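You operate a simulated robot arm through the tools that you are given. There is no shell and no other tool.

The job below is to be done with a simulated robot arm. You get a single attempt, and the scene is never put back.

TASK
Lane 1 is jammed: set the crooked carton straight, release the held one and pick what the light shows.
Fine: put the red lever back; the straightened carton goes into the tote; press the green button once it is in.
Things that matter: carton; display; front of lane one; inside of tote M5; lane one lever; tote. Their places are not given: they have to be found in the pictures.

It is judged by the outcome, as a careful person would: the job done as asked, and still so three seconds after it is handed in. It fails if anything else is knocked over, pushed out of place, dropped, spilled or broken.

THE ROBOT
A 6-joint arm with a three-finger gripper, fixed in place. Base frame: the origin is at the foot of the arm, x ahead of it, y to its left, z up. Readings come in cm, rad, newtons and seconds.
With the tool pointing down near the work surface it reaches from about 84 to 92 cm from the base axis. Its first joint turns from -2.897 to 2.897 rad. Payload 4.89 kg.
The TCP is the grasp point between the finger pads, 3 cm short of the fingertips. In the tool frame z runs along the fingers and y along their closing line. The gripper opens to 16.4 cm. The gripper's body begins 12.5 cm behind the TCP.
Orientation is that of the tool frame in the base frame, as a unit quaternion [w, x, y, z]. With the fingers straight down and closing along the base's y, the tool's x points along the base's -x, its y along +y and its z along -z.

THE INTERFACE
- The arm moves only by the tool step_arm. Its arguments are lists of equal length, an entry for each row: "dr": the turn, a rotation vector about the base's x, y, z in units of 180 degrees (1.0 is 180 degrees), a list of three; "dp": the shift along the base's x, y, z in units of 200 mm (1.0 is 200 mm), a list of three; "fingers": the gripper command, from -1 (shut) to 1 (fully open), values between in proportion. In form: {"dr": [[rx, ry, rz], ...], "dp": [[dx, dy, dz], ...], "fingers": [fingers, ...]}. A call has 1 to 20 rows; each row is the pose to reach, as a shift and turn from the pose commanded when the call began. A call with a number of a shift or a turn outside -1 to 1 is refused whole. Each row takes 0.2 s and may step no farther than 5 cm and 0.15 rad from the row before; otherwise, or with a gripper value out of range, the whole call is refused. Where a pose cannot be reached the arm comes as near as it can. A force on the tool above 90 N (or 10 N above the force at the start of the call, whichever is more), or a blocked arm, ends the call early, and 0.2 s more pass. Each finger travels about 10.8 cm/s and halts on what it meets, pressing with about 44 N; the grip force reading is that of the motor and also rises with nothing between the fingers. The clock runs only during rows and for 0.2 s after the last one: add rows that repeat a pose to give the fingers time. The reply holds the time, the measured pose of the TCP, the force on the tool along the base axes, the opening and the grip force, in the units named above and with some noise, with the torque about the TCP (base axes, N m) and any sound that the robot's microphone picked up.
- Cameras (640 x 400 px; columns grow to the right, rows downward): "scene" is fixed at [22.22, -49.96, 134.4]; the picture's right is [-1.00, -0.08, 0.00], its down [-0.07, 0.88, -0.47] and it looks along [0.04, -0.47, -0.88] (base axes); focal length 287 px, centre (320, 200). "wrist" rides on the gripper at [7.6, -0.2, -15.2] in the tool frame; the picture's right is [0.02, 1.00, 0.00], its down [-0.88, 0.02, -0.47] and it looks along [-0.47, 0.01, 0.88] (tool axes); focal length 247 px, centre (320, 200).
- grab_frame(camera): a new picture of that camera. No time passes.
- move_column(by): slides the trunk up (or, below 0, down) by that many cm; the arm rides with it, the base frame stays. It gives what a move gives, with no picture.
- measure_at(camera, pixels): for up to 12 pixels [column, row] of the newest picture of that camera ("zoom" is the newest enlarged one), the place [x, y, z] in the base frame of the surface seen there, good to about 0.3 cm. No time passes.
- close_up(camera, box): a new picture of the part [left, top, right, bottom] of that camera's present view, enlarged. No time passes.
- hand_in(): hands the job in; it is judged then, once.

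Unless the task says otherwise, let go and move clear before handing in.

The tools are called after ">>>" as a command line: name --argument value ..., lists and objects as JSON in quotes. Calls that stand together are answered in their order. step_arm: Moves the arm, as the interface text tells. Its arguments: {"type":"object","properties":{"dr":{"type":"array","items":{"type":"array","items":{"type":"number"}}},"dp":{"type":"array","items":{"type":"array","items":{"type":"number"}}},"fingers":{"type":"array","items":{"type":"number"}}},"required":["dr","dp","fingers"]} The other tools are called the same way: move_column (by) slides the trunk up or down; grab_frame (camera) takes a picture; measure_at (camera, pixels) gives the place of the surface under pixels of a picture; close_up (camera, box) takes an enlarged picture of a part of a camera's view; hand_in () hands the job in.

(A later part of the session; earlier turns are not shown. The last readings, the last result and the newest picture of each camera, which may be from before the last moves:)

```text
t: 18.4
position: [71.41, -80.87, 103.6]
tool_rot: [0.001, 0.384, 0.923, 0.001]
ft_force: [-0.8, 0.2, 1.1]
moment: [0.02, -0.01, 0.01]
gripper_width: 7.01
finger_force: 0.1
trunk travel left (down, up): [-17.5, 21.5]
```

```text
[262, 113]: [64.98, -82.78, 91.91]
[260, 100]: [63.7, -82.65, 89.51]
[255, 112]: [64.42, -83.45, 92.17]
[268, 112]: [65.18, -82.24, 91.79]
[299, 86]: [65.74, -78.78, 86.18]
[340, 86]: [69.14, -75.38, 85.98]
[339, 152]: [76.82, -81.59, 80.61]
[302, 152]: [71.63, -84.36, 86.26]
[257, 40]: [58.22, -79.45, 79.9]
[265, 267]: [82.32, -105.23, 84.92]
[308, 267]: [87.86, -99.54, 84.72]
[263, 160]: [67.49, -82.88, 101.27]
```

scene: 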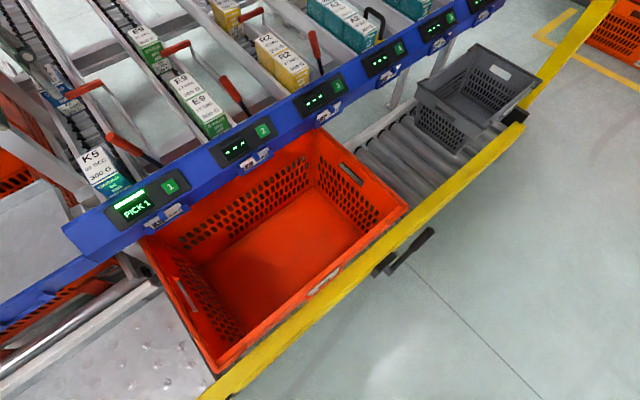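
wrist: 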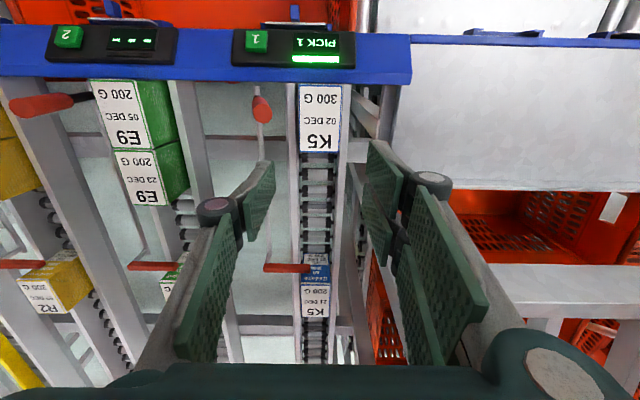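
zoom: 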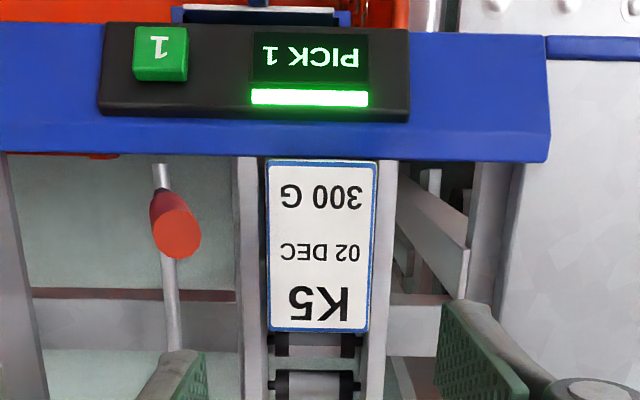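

The carton is at u 102.2–110.3, w -9.1…-4.2 (straight). Lever top centre ≈ u 104.4, w -12.7, z 91.9. Moving the cage above the lever.

>>> step_arm --dr '[[0, 0, 0], [0, 0, 0], [0, 0, 0], [0, 0, 0], [0, 0, 0]]' --dp '[[-0.176, -0.052, 0], [-0.352, -0.104, 0], [-0.352, -0.104, -0.15], [-0.352, -0.104, -0.3], [-0.352, -0.104, -0.35]]' --fingers '[-0.146, -0.146, -0.146, -0.146, -0.146]'

>>> grab_frame --camera "wrist"

>>> grab_frame --camera "scene"

```text
t: 19.6
position: [64.05, -82.73, 96.42]
tool_rot: [0.001, 0.383, 0.924, 0.0]
ft_force: [0.0, 0.3, -0.2]
moment: [0.0, 0.01, 0.01]
gripper_width: 7.0
finger_force: 0.1
trunk travel left (down, up): [-17.5, 21.5]
```

```text
taken
```

wrist: 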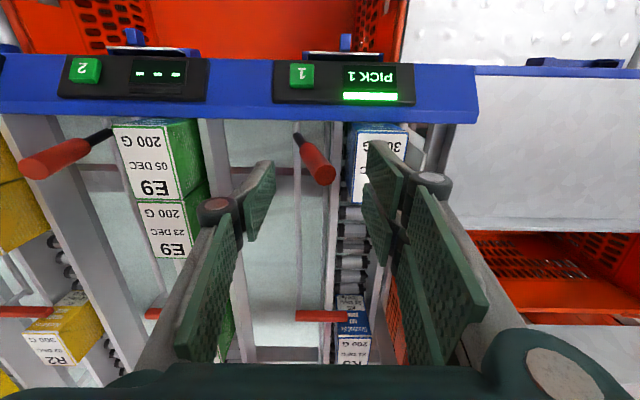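

```text
taken
```

scene: 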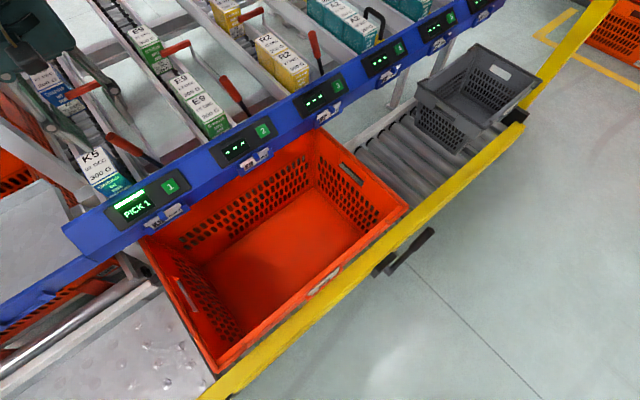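

The handle is centred between the fingers at (320,170). Descending to z=91 around it.

>>> step_arm --dr '[[0, 0, 0], [0, 0, 0], [0, 0, 0]]' --dp '[[0, 0, -0.1], [0, 0, -0.2], [0, 0, -0.285]]' --fingers '[-0.146, -0.146, -0.146]'

>>> grab_frame --camera "wrist"

>>> grab_frame --camera "scene"

```text
t: 20.4
position: [64.34, -82.83, 90.98]
tool_rot: [0.0, 0.383, 0.924, 0.0]
ft_force: [-0.4, 0.5, -0.1]
moment: [-0.06, -0.01, -0.01]
gripper_width: 7.01
finger_force: 0.1
trunk travel left (down, up): [-17.5, 21.5]
```

```text
taken
```

wrist: 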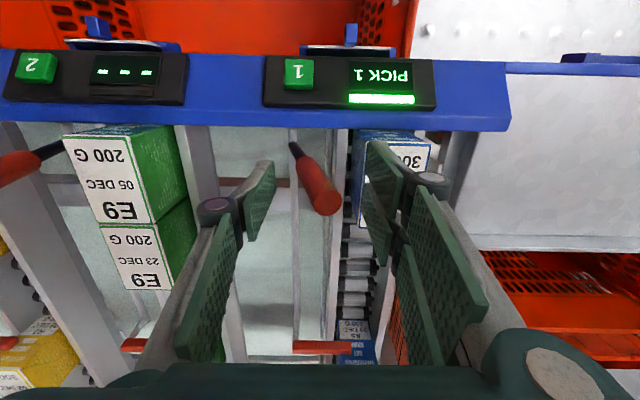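

```text
taken
```

scene: 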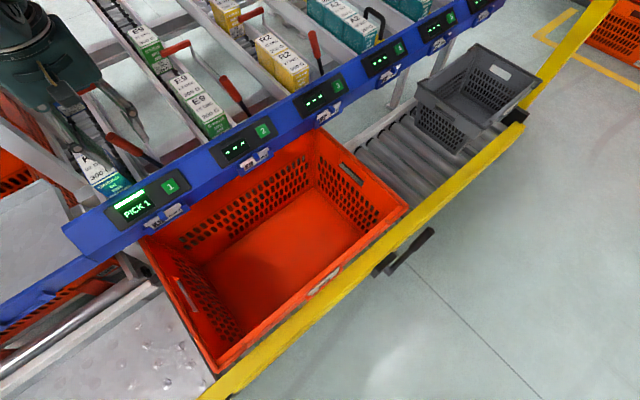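

The handle is inside the cage. Now moving toward lane 2 (−w) by 3.5 cm in small steps, watching the force.

>>> step_arm --dr '[[0, 0, 0], [0, 0, 0], [0, 0, 0], [0, 0, 0], [0, 0, 0]]' --dp '[[-0.035, -0.035, 0], [-0.07, -0.07, 0], [-0.09, -0.09, 0], [-0.107, -0.107, 0], [-0.124, -0.124, 0]]' --fingers '[-0.146, -0.146, -0.146, -0.146, -0.146]'

>>> grab_frame --camera "wrist"

```text
t: 21.6
position: [61.84, -85.38, 90.89]
tool_rot: [0.0, 0.383, 0.924, 0.0]
ft_force: [0.2, 0.1, 0.3]
moment: [-0.03, 0.02, -0.03]
gripper_width: 7.05
finger_force: 0.1
trunk travel left (down, up): [-17.5, 21.5]
```

```text
taken
```

wrist: 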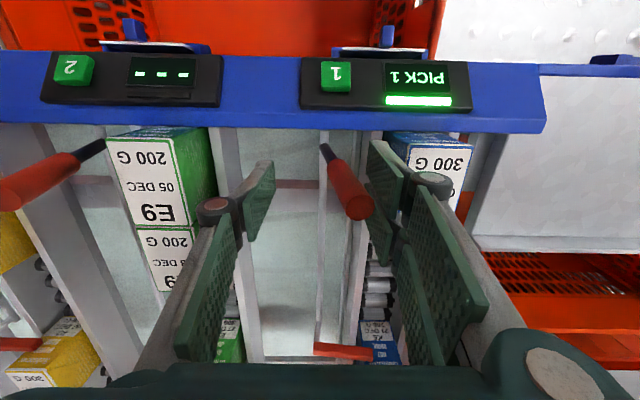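

The handle is about to meet the lane-side finger at (370,200). Continuing the push in small steps.

>>> step_arm --dr '[[0, 0, 0], [0, 0, 0], [0, 0, 0], [0, 0, 0]]' --dp '[[-0.018, -0.018, 0], [-0.036, -0.036, 0], [-0.054, -0.054, 0], [-0.072, -0.072, 0]]' --fingers '[-0.146, -0.146, -0.146, -0.146]'

>>> grab_frame --camera "wrist"

>>> grab_frame --camera "scene"

```text
t: 22.6
position: [60.45, -86.76, 91.0]
tool_rot: [0.0, 0.383, 0.924, 0.001]
ft_force: [2.3, -0.3, 1.2]
moment: [-0.01, -0.12, -0.08]
gripper_width: 7.05
finger_force: 0.5
trunk travel left (down, up): [-17.5, 21.5]
```

```text
taken
```

wrist: 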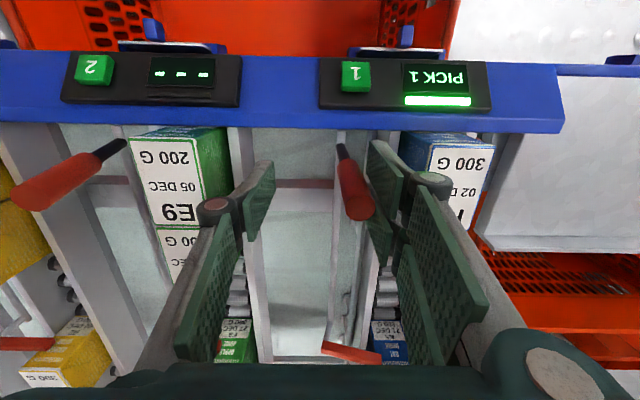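

```text
taken
```

scene: 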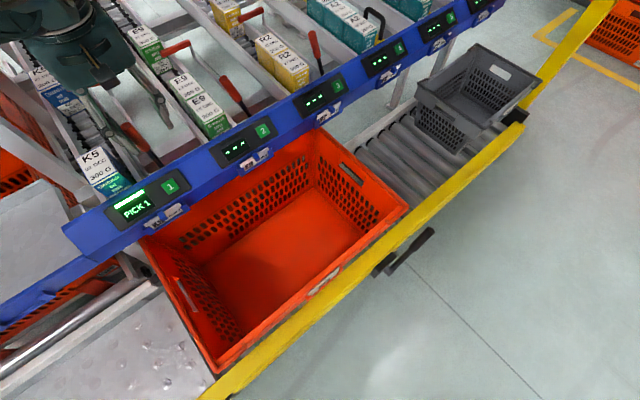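

The lever is turning easily (~2 N) and the paddle is lifting (350,350). Continuing 2.5 cm more.

>>> step_arm --dr '[[0, 0, 0], [0, 0, 0], [0, 0, 0], [0, 0, 0]]' --dp '[[-0.022, -0.022, 0], [-0.044, -0.044, 0], [-0.066, -0.066, 0], [-0.088, -0.088, 0]]' --fingers '[-0.146, -0.146, -0.146, -0.146]'

>>> grab_frame --camera "wrist"

>>> grab_frame --camera "scene"

```text
t: 23.6
position: [58.69, -88.67, 90.87]
tool_rot: [0.0, 0.382, 0.924, 0.0]
ft_force: [-0.5, 0.6, -0.6]
moment: [0.01, 0.02, 0.01]
gripper_width: 7.0
finger_force: 0.1
trunk travel left (down, up): [-17.5, 21.5]
```

```text
taken
```

wrist: 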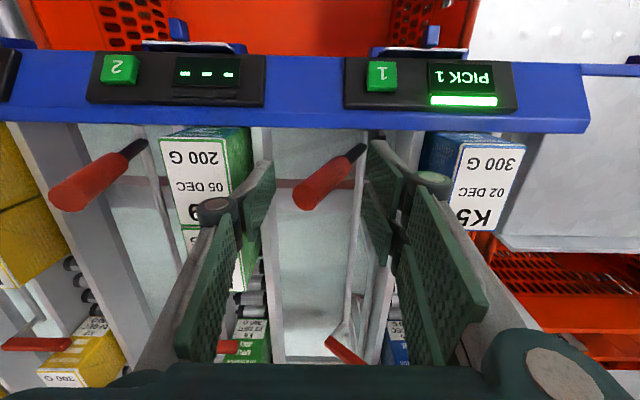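

```text
taken
```

scene: 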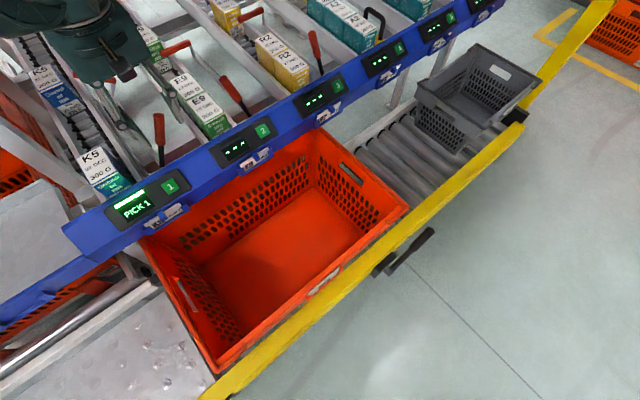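

The lever flipped over centre by itself to the open side (handle at (320,185)) and the paddle is raised. I'll wait a moment and see whether the held carton rolls down.

>>> step_arm --dr '[[0, 0, 0], [0, 0, 0], [0, 0, 0], [0, 0, 0], [0, 0, 0]]' --dp '[[0, 0, 0], [0, 0, 0], [0, 0, 0], [0, 0, 0], [0, 0, 0]]' --fingers '[-0.146, -0.146, -0.146, -0.146, -0.146]'

>>> grab_frame --camera "scene"

>>> close_up --camera "scene" --box '[10, 40, 210, 200]'

>>> grab_frame --camera "wrist"

```text
t: 24.8
position: [58.71, -88.69, 90.97]
tool_rot: [-0.001, 0.383, 0.924, 0.0]
ft_force: [0.6, -0.1, 0.4]
moment: [0.0, 0.0, 0.01]
gripper_width: 7.03
finger_force: 0.0
trunk travel left (down, up): [-17.5, 21.5]
```

```text
taken
```

scene: 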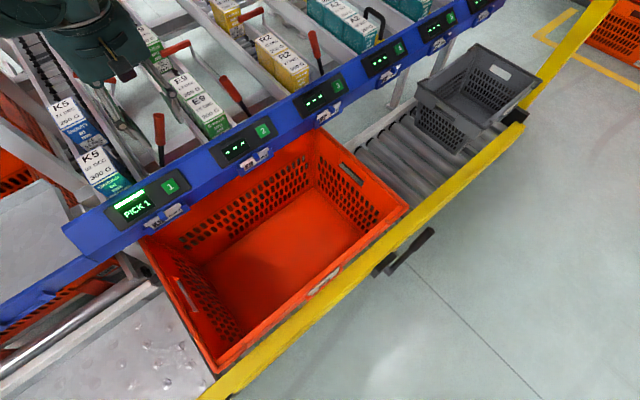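

```text
2.50 times, centred on (110, 120) of scene
```

zoom: 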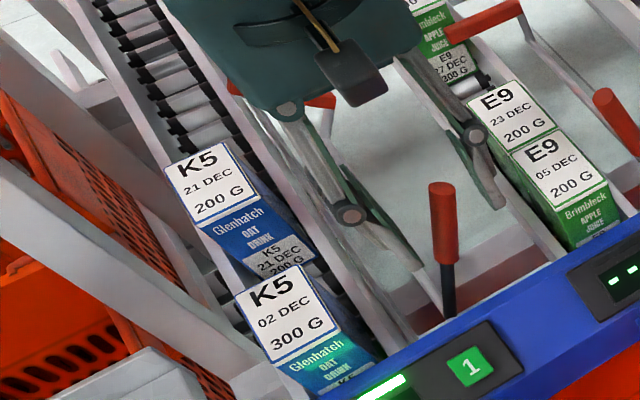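

```text
taken
```

wrist: 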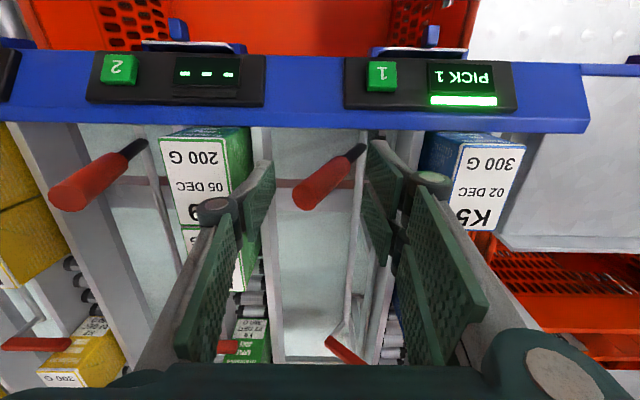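

The 21 DEC carton is rolling down and nearly reaches the front one. Waiting a bit more for it to settle.

>>> step_arm --dr '[[0, 0, 0], [0, 0, 0], [0, 0, 0], [0, 0, 0], [0, 0, 0]]' --dp '[[0, 0, 0], [0, 0, 0], [0, 0, 0], [0, 0, 0], [0, 0, 0]]' --fingers '[-0.146, -0.146, -0.146, -0.146, -0.146]'

>>> close_up --camera "scene" --box '[10, 40, 210, 200]'

>>> grab_frame --camera "wrist"

>>> measure_at --camera "wrist" --pixels '[[302, 194], [325, 183], [350, 162], [362, 148], [335, 345], [345, 355], [300, 205], [308, 186]]'

```text
t: 26.0
position: [58.79, -88.55, 90.87]
tool_rot: [0.0, 0.383, 0.924, 0.0]
ft_force: [-0.6, 0.1, -0.1]
moment: [0.03, -0.01, 0.02]
gripper_width: 7.0
finger_force: 0.1
trunk travel left (down, up): [-17.5, 21.5]
```

```text
2.50 times, centred on (110, 120) of scene
```

zoom: 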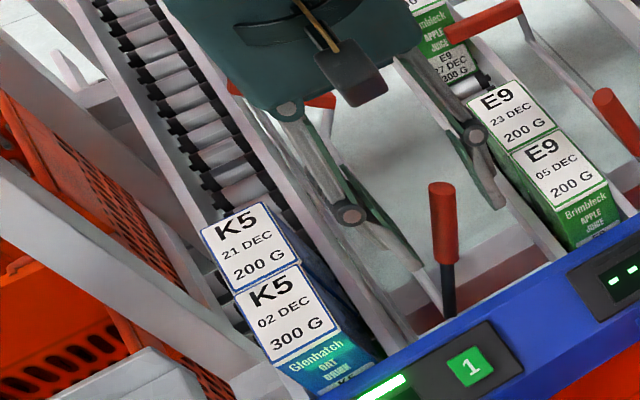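

```text
taken
```

wrist: 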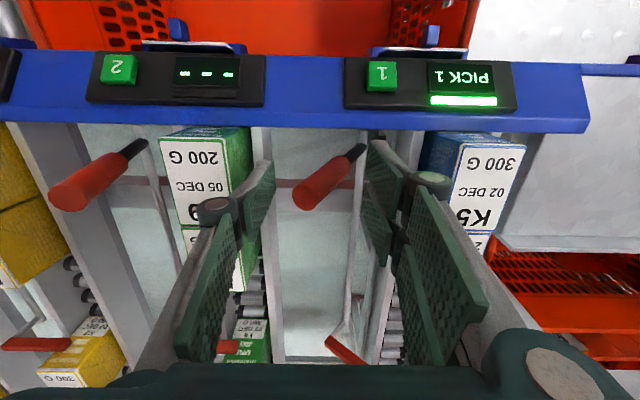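

```text
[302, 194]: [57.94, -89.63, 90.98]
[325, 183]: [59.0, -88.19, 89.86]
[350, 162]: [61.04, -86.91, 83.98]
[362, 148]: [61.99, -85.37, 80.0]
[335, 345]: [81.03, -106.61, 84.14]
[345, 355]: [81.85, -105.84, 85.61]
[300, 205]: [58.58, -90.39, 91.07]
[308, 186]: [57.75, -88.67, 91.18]
```

Both cartons are lined up at the front. Now push the lever back toward lane 1 with the other finger; first 5 cm.

>>> step_arm --dr '[[0, 0, 0], [0, 0, 0], [0, 0, 0], [0, 0, 0], [0, 0, 0], [0, 0, 0], [0, 0, 0]]' --dp '[[0.03, 0.03, 0], [0.055, 0.055, 0], [0.08, 0.08, 0], [0.105, 0.105, 0], [0.13, 0.13, 0], [0.155, 0.155, 0], [0.177, 0.177, 0]]' --fingers '[-0.146, -0.146, -0.146, -0.146, -0.146, -0.146, -0.146]'

>>> grab_frame --camera "wrist"

>>> grab_frame --camera "scene"

```text
t: 27.6
position: [62.31, -85.07, 90.95]
tool_rot: [0.0, 0.383, 0.924, 0.0]
ft_force: [-0.2, -1.0, -0.3]
moment: [0.01, -0.03, 0.02]
gripper_width: 7.0
finger_force: 0.0
trunk travel left (down, up): [-17.5, 21.5]
```

```text
taken
```

wrist: 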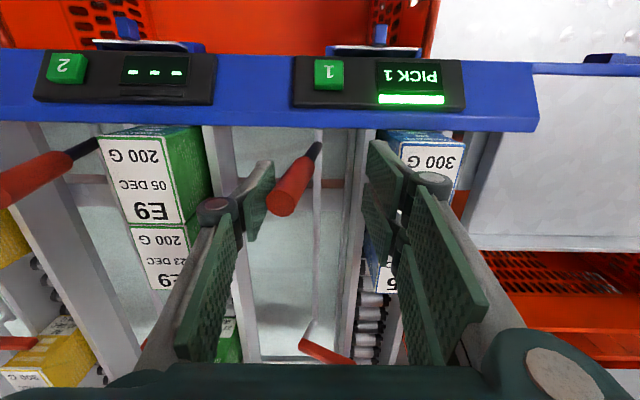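

```text
taken
```

scene: 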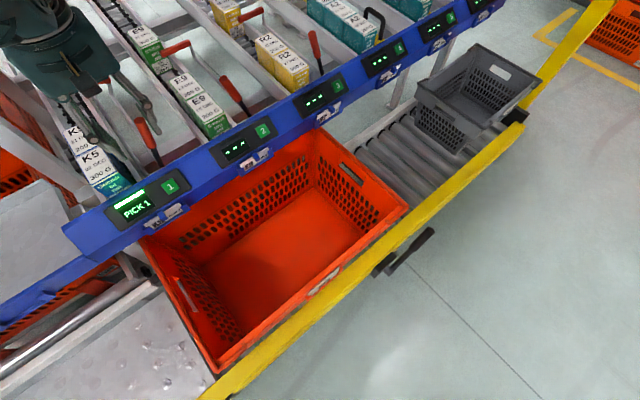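

The lever is being pushed back and is close to vertical. Continuing 3.2 cm.

>>> step_arm --dr '[[0, 0, 0], [0, 0, 0], [0, 0, 0], [0, 0, 0], [0, 0, 0], [0, 0, 0]]' --dp '[[0.02, 0.02, 0], [0.04, 0.04, 0], [0.06, 0.06, 0], [0.08, 0.08, 0], [0.1, 0.1, 0], [0.113, 0.113, 0]]' --fingers '[-0.146, -0.146, -0.146, -0.146, -0.146, -0.146]'

>>> grab_frame --camera "wrist"

>>> grab_frame --camera "scene"

```text
t: 29.0
position: [64.36, -82.78, 91.02]
tool_rot: [0.001, 0.383, 0.924, 0.0]
ft_force: [0.5, -0.7, -0.1]
moment: [0.03, -0.02, -0.03]
gripper_width: 6.99
finger_force: 0.0
trunk travel left (down, up): [-17.5, 21.5]
```

```text
taken
```

wrist: 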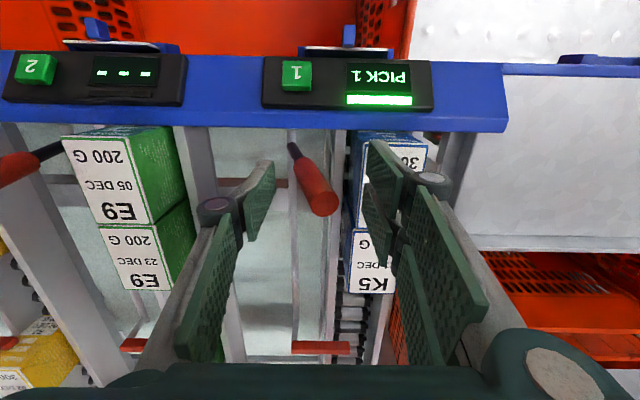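

```text
taken
```

scene: 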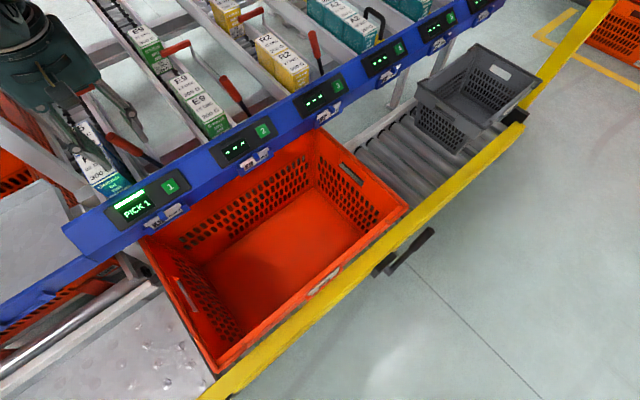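

The lever flipped back to the same place as before (handle end at (320,203), paddle at (320,347)). I'll verify by measuring, then raise the gripper.

>>> measure_at --camera "wrist" --pixels '[[323, 203], [312, 180], [300, 158], [295, 347], [345, 347], [360, 130], [425, 140], [350, 290], [390, 292]]'

>>> step_arm --dr '[[0, 0, 0], [0, 0, 0], [0, 0, 0], [0, 0, 0]]' --dp '[[0, 0, 0.1], [0, 0, 0.25], [0, 0, 0.42], [0, 0, 0.6]]' --fingers '[-0.146, -0.146, -0.146, -0.146]'

>>> grab_frame --camera "wrist"

>>> grab_frame --camera "scene"

```text
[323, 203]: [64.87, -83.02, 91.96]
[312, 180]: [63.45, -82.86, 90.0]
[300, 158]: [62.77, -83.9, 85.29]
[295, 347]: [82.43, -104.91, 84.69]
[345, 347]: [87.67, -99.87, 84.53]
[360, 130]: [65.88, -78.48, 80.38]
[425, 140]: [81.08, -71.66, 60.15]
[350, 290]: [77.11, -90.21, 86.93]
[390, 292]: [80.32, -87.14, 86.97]
```

```text
t: 30.0
position: [64.44, -82.85, 103.11]
tool_rot: [0.0, 0.383, 0.924, -0.001]
ft_force: [0.6, -0.2, -0.3]
moment: [0.07, 0.07, -0.01]
gripper_width: 7.02
finger_force: 0.1
trunk travel left (down, up): [-17.5, 21.5]
```

```text
taken
```

wrist: 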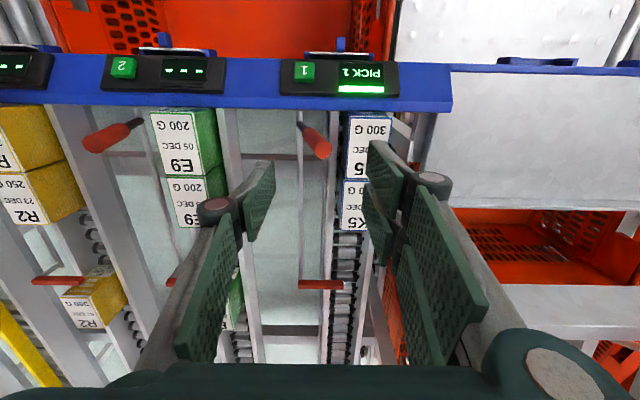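

```text
taken
```

scene: 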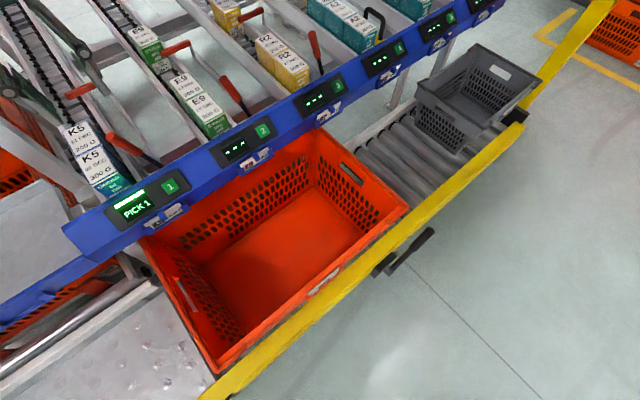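

Lever and paddle are back at their original places (handle top (64.9,-83.0,92.0), same as before). Next, move over the front carton, gripping across the lane at u≈107.7, and check before descending.

>>> step_arm --dr '[[0, 0, 0], [0, 0, 0], [0, 0, 0], [0, 0, 0]]' --dp '[[0.175, 0.05, 0], [0.3475, 0.1, 0], [0.3475, 0.1, -0.2], [0.3475, 0.1, -0.4]]' --fingers '[-0.146, -0.146, -0.146, -0.146]'

>>> grab_frame --camera "wrist"

>>> close_up --camera "wrist" --box '[200, 80, 440, 260]'

```text
t: 31.0
position: [71.2, -80.91, 95.11]
tool_rot: [0.0, 0.383, 0.924, 0.0]
ft_force: [-0.3, 0.5, 0.2]
moment: [-0.17, -0.03, 0.0]
gripper_width: 7.01
finger_force: 0.0
trunk travel left (down, up): [-17.5, 21.5]
```

```text
taken
```

wrist: 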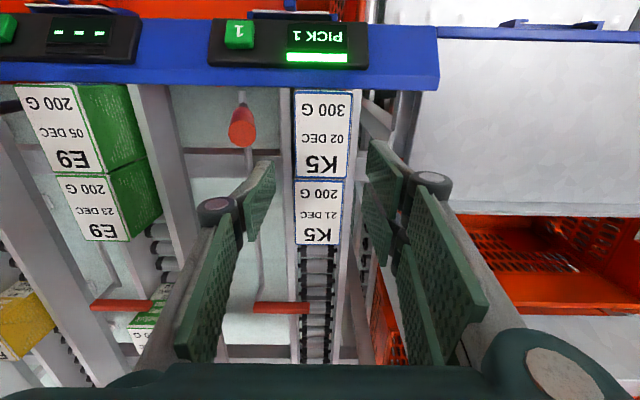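

```text
2.22 times, centred on (320, 170) of wrist
```

zoom: 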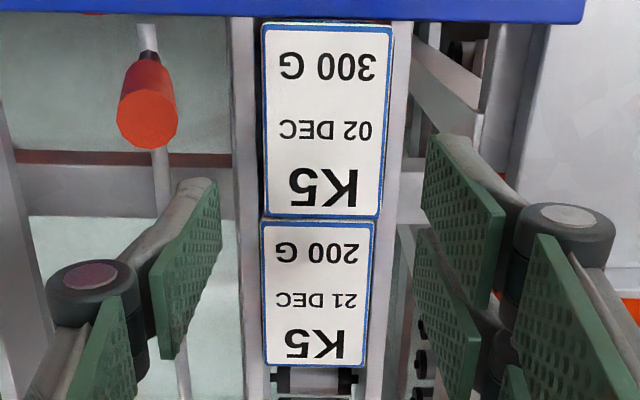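

I'll confirm the boundary between the two cartons and the side edges by measurement before descending.

>>> measure_at --camera "zoom" --pixels '[[267, 210], [377, 210], [268, 28], [390, 28], [266, 226], [374, 226], [147, 115], [130, 115], [170, 115], [264, 360], [365, 362], [240, 150]]'

```text
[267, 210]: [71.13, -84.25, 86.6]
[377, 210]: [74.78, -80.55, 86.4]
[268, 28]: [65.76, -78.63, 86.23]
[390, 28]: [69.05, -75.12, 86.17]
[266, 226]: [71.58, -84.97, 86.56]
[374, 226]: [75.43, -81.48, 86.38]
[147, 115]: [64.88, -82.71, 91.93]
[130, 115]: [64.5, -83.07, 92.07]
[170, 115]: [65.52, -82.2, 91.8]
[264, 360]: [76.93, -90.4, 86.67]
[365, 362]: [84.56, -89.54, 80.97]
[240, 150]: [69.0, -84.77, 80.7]
```

Front carton occupies u 102.0–110.1, w -9.2…-4.2, so the finger strip u 106.4–109 is entirely on it and clear of the lever (u<105.6). Descending to z≈84.8.

>>> step_arm --dr '[[0, 0, 0], [0, 0, 0], [0, 0, 0], [0, 0, 0], [0, 0, 0]]' --dp '[[0, 0, -0.12], [0, 0, -0.24], [0, 0, -0.36], [0, 0, -0.45], [0, 0, -0.51]]' --fingers '[-0.146, -0.146, -0.146, -0.146, -0.146]'

>>> grab_frame --camera "wrist"

>>> grab_frame --camera "scene"

```text
t: 32.2
position: [71.43, -80.9, 84.96]
tool_rot: [0.001, 0.382, 0.924, 0.0]
ft_force: [-0.2, -0.6, 0.3]
moment: [-0.03, -0.03, 0.02]
gripper_width: 7.01
finger_force: 0.0
trunk travel left (down, up): [-17.5, 21.5]
```

```text
taken
```

wrist: 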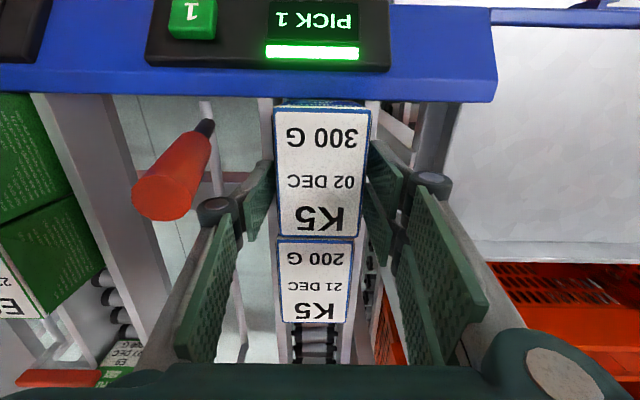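

```text
taken
```

scene: 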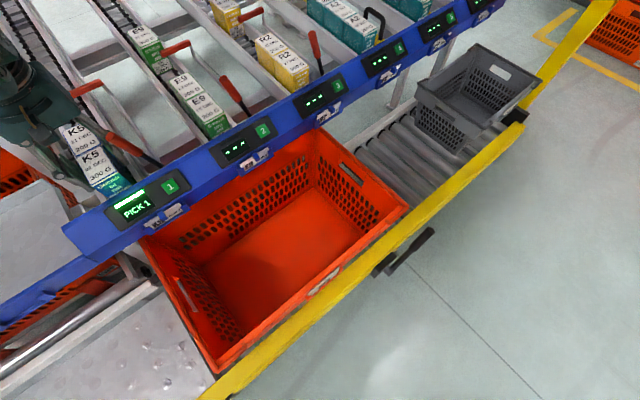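

Fingers straddle the front carton near its rear half, clear of the lever. Closing.

>>> step_arm --dr '[[0, 0, 0], [0, 0, 0], [0, 0, 0], [0, 0, 0]]' --dp '[[0, 0, 0], [0, 0, 0], [0, 0, 0], [0, 0, 0]]' --fingers '[-0.3, -0.45, -0.6, -0.6]'

>>> grab_frame --camera "wrist"

```text
t: 33.2
position: [71.36, -80.83, 84.85]
tool_rot: [0.0, 0.382, 0.924, 0.001]
ft_force: [0.6, 0.1, -0.1]
moment: [-0.03, -0.01, 0.02]
gripper_width: 5.47
finger_force: 43.8
trunk travel left (down, up): [-17.5, 21.5]
```

```text
taken
```

wrist: 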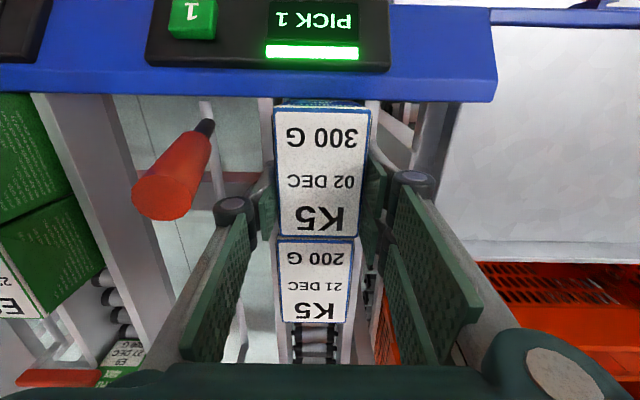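

Gripped at 5.47 cm, 43.8 N. Lifting straight up, slowly at first.

>>> step_arm --dr '[[0, 0, 0], [0, 0, 0], [0, 0, 0], [0, 0, 0], [0, 0, 0], [0, 0, 0], [0, 0, 0], [0, 0, 0]]' --dp '[[0, 0, 0.03], [0, 0, 0.08], [0, 0, 0.16], [0, 0, 0.27], [0, 0, 0.4], [0, 0, 0.55], [0, 0, 0.7], [0, 0, 0.85]]' --fingers '[-0.6, -0.6, -0.6, -0.6, -0.6, -0.6, -0.6, -0.6]'

>>> grab_frame --camera "wrist"

>>> grab_frame --camera "scene"

```text
t: 35.0
position: [71.65, -80.79, 101.7]
tool_rot: [0.0, 0.383, 0.924, 0.0]
ft_force: [0.7, -0.5, -3.1]
moment: [0.09, 0.04, -0.02]
gripper_width: 5.43
finger_force: 44.1
trunk travel left (down, up): [-17.5, 21.5]
```

```text
taken
```

wrist: 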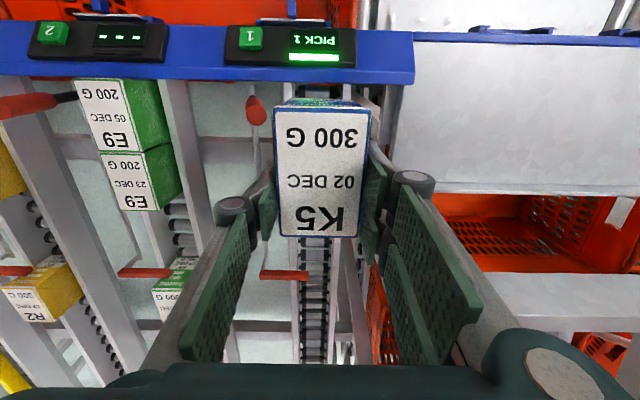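

```text
taken
```

scene: 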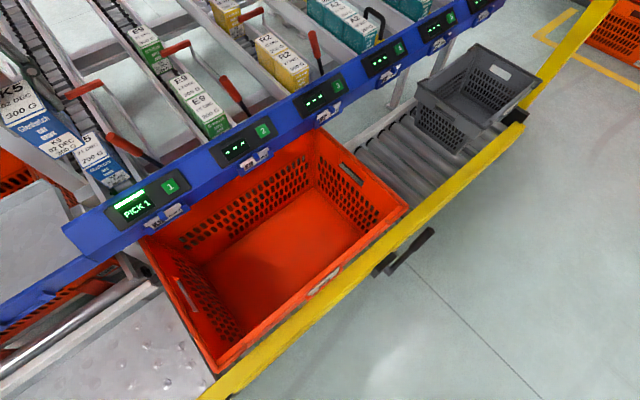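

The carton is held well above everything. Moving it along −u over the beam toward the tote.

>>> step_arm --dr '[[0, 0, 0], [0, 0, 0], [0, 0, 0], [0, 0, 0], [0, 0, 0], [0, 0, 0], [0, 0, 0]]' --dp '[[-0.1, 0.1, 0], [-0.23, 0.23, 0], [-0.37, 0.37, 0], [-0.51, 0.51, 0], [-0.65, 0.65, 0], [-0.79, 0.79, 0], [-0.9, 0.9, 0]]' --fingers '[-0.6, -0.6, -0.6, -0.6, -0.6, -0.6, -0.6]'

>>> grab_frame --camera "scene"

```text
t: 36.6
position: [53.27, -62.96, 101.54]
tool_rot: [0.0, 0.383, 0.924, -0.001]
ft_force: [0.4, -1.3, -2.9]
moment: [0.08, 0.09, 0.01]
gripper_width: 5.45
finger_force: 43.4
trunk travel left (down, up): [-17.5, 21.5]
```

```text
taken
```

scene: 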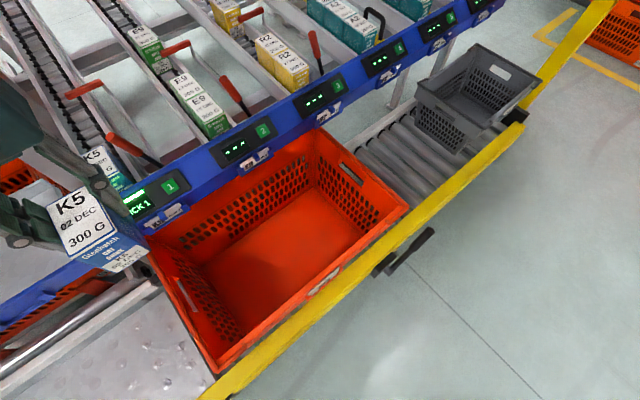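

Past the beam now. Moving sideways to over the tote's middle (38.3,-78.0).

>>> step_arm --dr '[[0, 0, 0], [0, 0, 0], [0, 0, 0], [0, 0, 0], [0, 0, 0], [0, 0, 0]]' --dp '[[-0.1, -0.1, 0], [-0.24, -0.24, 0], [-0.38, -0.38, 0], [-0.52, -0.52, 0], [-0.66, -0.66, 0], [-0.755, -0.755, 0]]' --fingers '[-0.6, -0.6, -0.6, -0.6, -0.6, -0.6]'

>>> grab_frame --camera "scene"

>>> grab_frame --camera "wrist"

```text
t: 38.0
position: [38.33, -77.74, 101.84]
tool_rot: [0.0, 0.381, 0.925, 0.0]
ft_force: [1.3, 1.0, -3.8]
moment: [-0.11, 0.12, -0.01]
gripper_width: 5.41
finger_force: 44.3
trunk travel left (down, up): [-17.5, 21.5]
```

```text
taken
```

scene: 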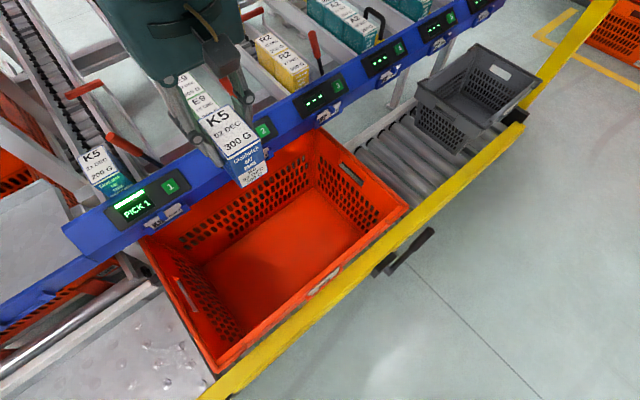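

```text
taken
```

wrist: 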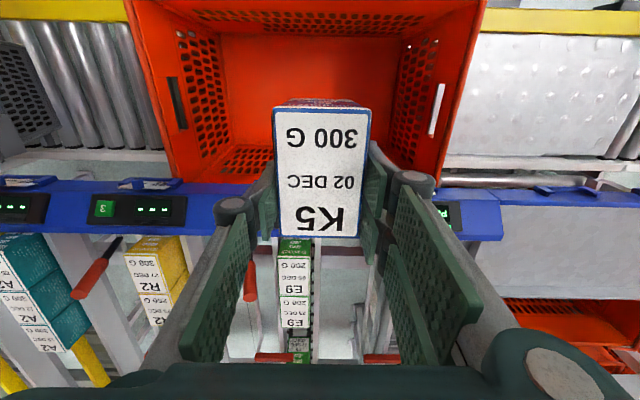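

The carton is over the tote centre and the second K5 carton rolled to the front of lane 1. Descending 20 cm.

>>> step_arm --dr '[[0, 0, 0], [0, 0, 0], [0, 0, 0], [0, 0, 0], [0, 0, 0], [0, 0, 0]]' --dp '[[0, 0, -0.12], [0, 0, -0.3], [0, 0, -0.48], [0, 0, -0.66], [0, 0, -0.84], [0, 0, -1.0]]' --fingers '[-0.6, -0.6, -0.6, -0.6, -0.6, -0.6]'

>>> grab_frame --camera "scene"

>>> grab_frame --camera "wrist"

```text
t: 39.4
position: [38.34, -77.91, 81.72]
tool_rot: [0.0, 0.383, 0.924, 0.0]
ft_force: [-0.9, -0.3, -1.2]
moment: [-0.11, -0.06, -0.01]
gripper_width: 5.41
finger_force: 44.1
trunk travel left (down, up): [-17.5, 21.5]
```

```text
taken
```

scene: 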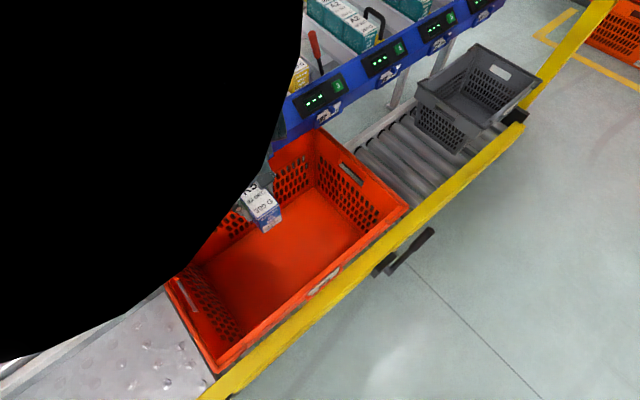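

```text
taken
```

wrist: 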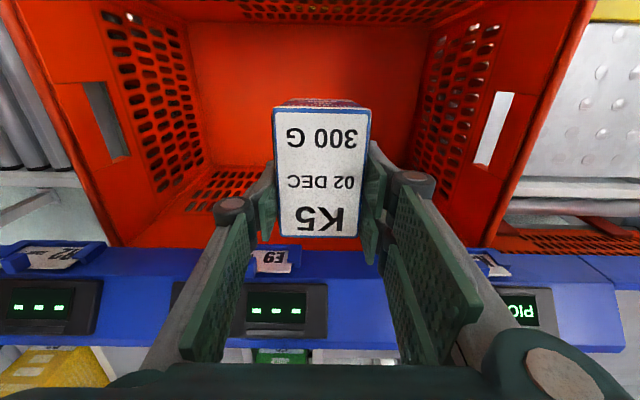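

The arm's elbow now blocks the scene view, so I'll lower with the trunk instead, which also lowers the elbow. Moving the column down 10 cm first.

>>> move_column --by -10

>>> grab_frame --camera "scene"

>>> grab_frame --camera "wrist"

```text
t: 40.7
position: [38.39, -77.85, 71.64]
tool_rot: [0.0, 0.383, 0.924, 0.0]
ft_force: [0.3, -0.2, -2.5]
moment: [-0.01, -0.02, -0.02]
gripper_width: 5.44
finger_force: 43.8
trunk travel left (down, up): [-7.5, 31.5]
```

```text
taken
```

scene: 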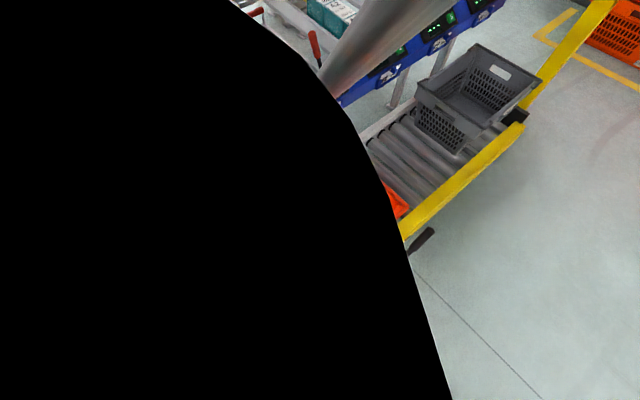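

```text
taken
```

wrist: 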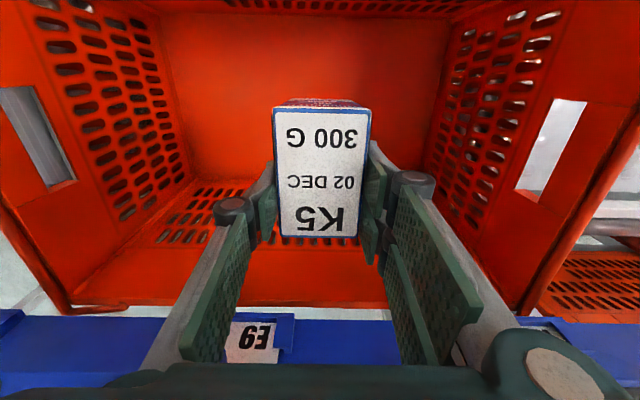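

Good: the wrist view shows the carton entering the tote mouth with clear sides. Lowering the remaining 7.5 cm with the column.

>>> move_column --by -7.5

>>> grab_frame --camera "wrist"

>>> grab_frame --camera "scene"

```text
t: 41.9
position: [38.44, -77.83, 64.12]
tool_rot: [0.001, 0.382, 0.924, 0.0]
ft_force: [0.0, 0.6, -2.3]
moment: [-0.01, -0.07, 0.02]
gripper_width: 5.44
finger_force: 44.0
trunk travel left (down, up): [0.0, 39.0]
```

```text
taken
```

wrist: 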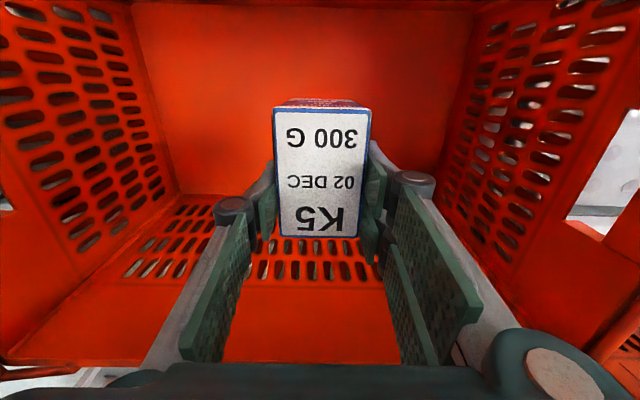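

```text
taken
```

scene: 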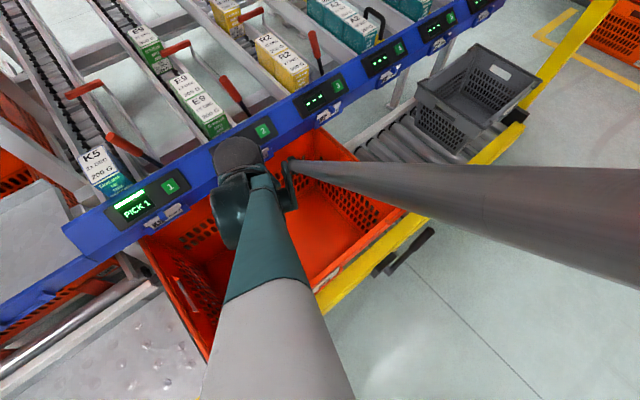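

The scene now shows the wrist and forearm near (240,170), close to the beam in view. I'll measure those points to be sure the arm doesn't hit the beam or the tote as it goes down.

>>> measure_at --camera "scene" --pixels '[[237, 145], [215, 155], [260, 155], [228, 215], [215, 200], [262, 190], [290, 170], [288, 200], [400, 180], [250, 250], [270, 320], [240, 172]]'

>>> close_up --camera "scene" --box '[160, 110, 360, 270]'

```text
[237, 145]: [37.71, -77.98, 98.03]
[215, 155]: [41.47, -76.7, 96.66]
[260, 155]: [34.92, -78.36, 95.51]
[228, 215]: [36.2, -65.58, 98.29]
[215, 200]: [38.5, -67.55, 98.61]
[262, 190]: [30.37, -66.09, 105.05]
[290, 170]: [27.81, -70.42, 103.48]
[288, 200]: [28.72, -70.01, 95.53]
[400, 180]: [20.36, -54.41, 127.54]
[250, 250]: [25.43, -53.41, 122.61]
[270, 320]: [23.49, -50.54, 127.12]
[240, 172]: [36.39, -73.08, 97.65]
```

```text
2.50 times, centred on (260, 190) of scene
```

zoom: 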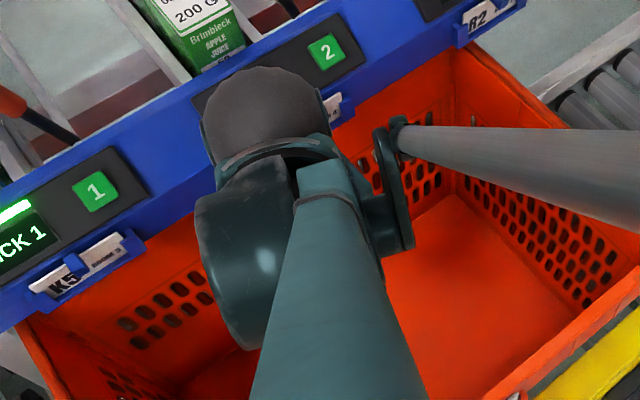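

The wrist is ~34 cm above the TCP with ~10 cm clearance to the beam and it will stay above the tote rim. Descending 18 cm with the arm.

>>> step_arm --dr '[[0, 0, 0], [0, 0, 0], [0, 0, 0], [0, 0, 0], [0, 0, 0], [0, 0, 0]]' --dp '[[0, 0, -0.12], [0, 0, -0.28], [0, 0, -0.44], [0, 0, -0.6], [0, 0, -0.76], [0, 0, -0.9]]' --fingers '[-0.6, -0.6, -0.6, -0.6, -0.6, -0.6]'

>>> grab_frame --camera "wrist"

>>> grab_frame --camera "scene"

```text
t: 43.2
position: [38.39, -77.7, 45.93]
tool_rot: [0.0, 0.383, 0.924, 0.0]
ft_force: [-1.8, 1.1, -2.2]
moment: [-0.15, -0.05, 0.0]
gripper_width: 5.44
finger_force: 43.9
trunk travel left (down, up): [0.0, 39.0]
```

```text
taken
```

wrist: 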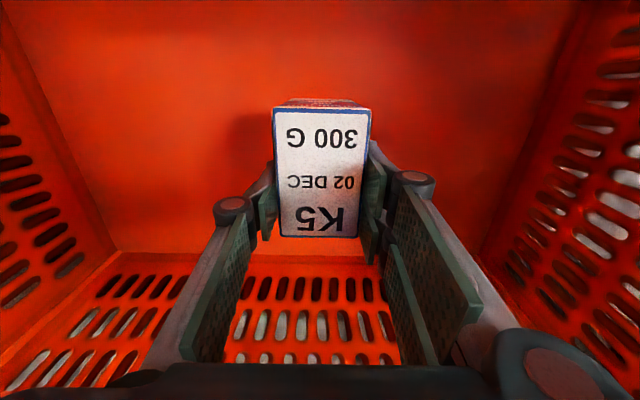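

```text
taken
```

scene: 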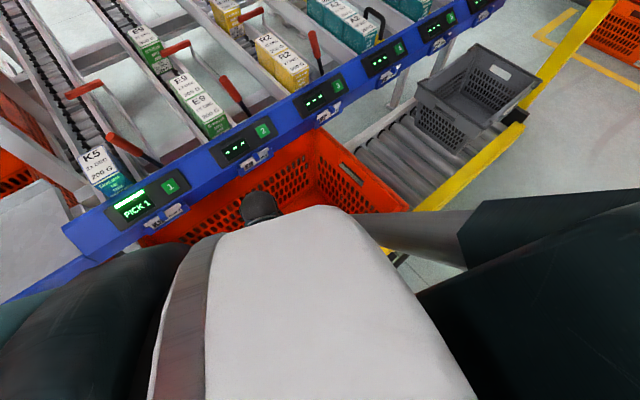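

At z=45.9; floor contact expected near z≈41.2. Lowering 3.8 cm, then in finer steps.

>>> step_arm --dr '[[0, 0, 0], [0, 0, 0], [0, 0, 0], [0, 0, 0]]' --dp '[[0, 0, -0.06], [0, 0, -0.12], [0, 0, -0.165], [0, 0, -0.19]]' --fingers '[-0.6, -0.6, -0.6, -0.6]'

>>> step_arm --dr '[[0, 0, 0], [0, 0, 0]]' --dp '[[0, 0, -0.0125], [0, 0, -0.025]]' --fingers '[-0.6, -0.6]'

```text
t: 44.2
position: [38.31, -77.68, 42.3]
tool_rot: [0.001, 0.383, 0.924, 0.0]
ft_force: [-0.3, -1.0, -1.4]
moment: [-0.04, -0.01, 0.0]
gripper_width: 5.45
finger_force: 44.0
trunk travel left (down, up): [0.0, 39.0]
```

```text
t: 44.9
position: [38.53, -77.88, 41.71]
tool_rot: [0.0, 0.383, 0.924, 0.0]
ft_force: [0.1, -0.5, -2.7]
moment: [-0.03, -0.01, -0.01]
gripper_width: 5.45
finger_force: 44.1
trunk travel left (down, up): [0.0, 39.0]
```

No contact yet at z=41.7 (−2.7 N is the carton's weight). Continuing in 0.2–0.3 cm steps.

>>> step_arm --dr '[[0, 0, 0], [0, 0, 0]]' --dp '[[0, 0, -0.01], [0, 0, -0.02]]' --fingers '[-0.6, -0.6]'

>>> step_arm --dr '[[0, 0, 0]]' --dp '[[0, 0, -0.01]]' --fingers '[-0.6]'

```text
t: 45.5
position: [38.52, -77.94, 41.29]
tool_rot: [0.0, 0.383, 0.924, 0.0]
ft_force: [-0.2, -0.1, -2.4]
moment: [-0.08, 0.0, 0.02]
gripper_width: 5.42
finger_force: 43.9
trunk travel left (down, up): [0.0, 39.0]
```

```text
t: 45.9
position: [38.52, -77.77, 41.25]
tool_rot: [0.0, 0.383, 0.924, 0.0]
ft_force: [0.1, -0.3, 8.4]
moment: [0.32, 0.4, 0.01]
gripper_width: 5.45
finger_force: 43.9
trunk travel left (down, up): [0.0, 39.0]
```

Contact made with the tote floor (8.4 N). Opening the fingers gently.

>>> step_arm --dr '[[0, 0, 0], [0, 0, 0], [0, 0, 0], [0, 0, 0]]' --dp '[[0, 0, 0], [0, 0, 0], [0, 0, 0], [0, 0, 0]]' --fingers '[-0.3, -0.2, -0.05, 0.0]'

>>> grab_frame --camera "wrist"

```text
t: 46.9
position: [38.48, -77.93, 41.23]
tool_rot: [0.0, 0.383, 0.924, 0.001]
ft_force: [-0.3, 0.3, 0.0]
moment: [0.01, -0.02, 0.01]
gripper_width: 8.21
finger_force: 0.0
trunk travel left (down, up): [0.0, 39.0]
```

```text
taken
```

wrist: 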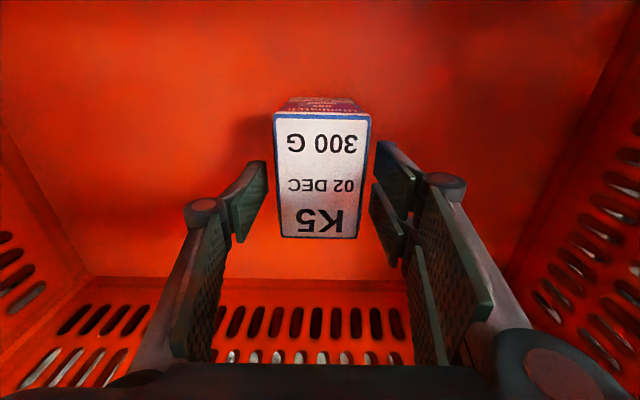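

Released: the carton stands upright on the tote floor at (320,170). Raising the gripper straight up out of the tote.

>>> step_arm --dr '[[0, 0, 0], [0, 0, 0], [0, 0, 0], [0, 0, 0], [0, 0, 0], [0, 0, 0], [0, 0, 0]]' --dp '[[0, 0, 0.06], [0, 0, 0.16], [0, 0, 0.32], [0, 0, 0.5], [0, 0, 0.68], [0, 0, 0.86], [0, 0, 1.0]]' --fingers '[0, 0, 0, 0, 0, 0, 0]'

>>> grab_frame --camera "wrist"

```text
t: 48.5
position: [38.24, -77.92, 61.15]
tool_rot: [0.0, 0.383, 0.924, 0.001]
ft_force: [0.7, -0.4, -0.7]
moment: [0.13, 0.09, -0.03]
gripper_width: 8.2
finger_force: 0.1
trunk travel left (down, up): [0.0, 39.0]
```

```text
taken
```

wrist: 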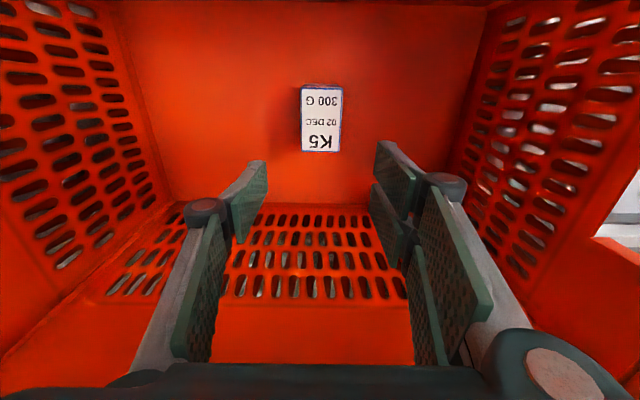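

The carton stands in tote M5. Raising the column back 17.5 cm and then the arm further up.

>>> move_column --by 17.5

>>> step_arm --dr '[[0, 0, 0], [0, 0, 0], [0, 0, 0], [0, 0, 0], [0, 0, 0], [0, 0, 0]]' --dp '[[0, 0, 0.14], [0, 0, 0.32], [0, 0, 0.5], [0, 0, 0.68], [0, 0, 0.86], [0, 0, 1.0]]' --fingers '[-0.3, -0.6, -1, -1, -1, -1]'

>>> grab_frame --camera "scene"

>>> grab_frame --camera "wrist"

```text
t: 50.4
position: [38.27, -77.93, 78.53]
tool_rot: [0.0, 0.383, 0.924, 0.0]
ft_force: [0.4, -1.5, 0.6]
moment: [-0.02, 0.0, -0.01]
gripper_width: 8.21
finger_force: 0.0
trunk travel left (down, up): [-17.5, 21.5]
```

```text
t: 51.8
position: [38.59, -77.7, 98.72]
tool_rot: [0.0, 0.383, 0.924, 0.0]
ft_force: [0.2, -0.1, -0.3]
moment: [0.03, 0.04, 0.02]
gripper_width: 0.0
finger_force: 44.2
trunk travel left (down, up): [-17.5, 21.5]
```

```text
taken
```

scene: 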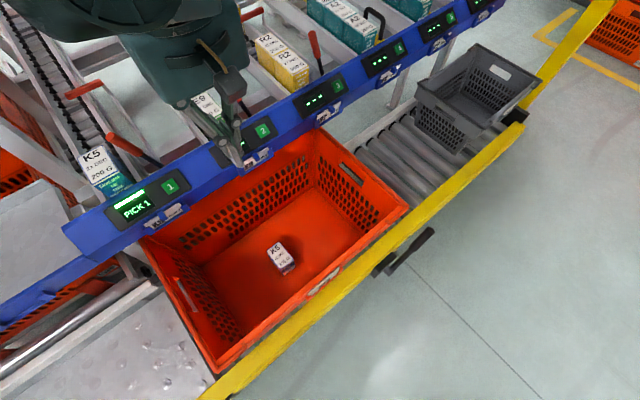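

```text
taken
```

wrist: 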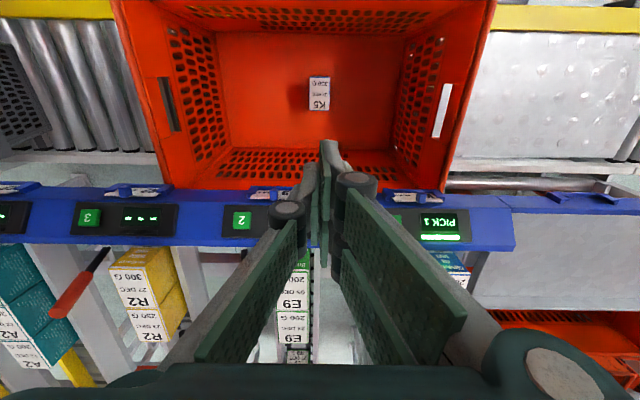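

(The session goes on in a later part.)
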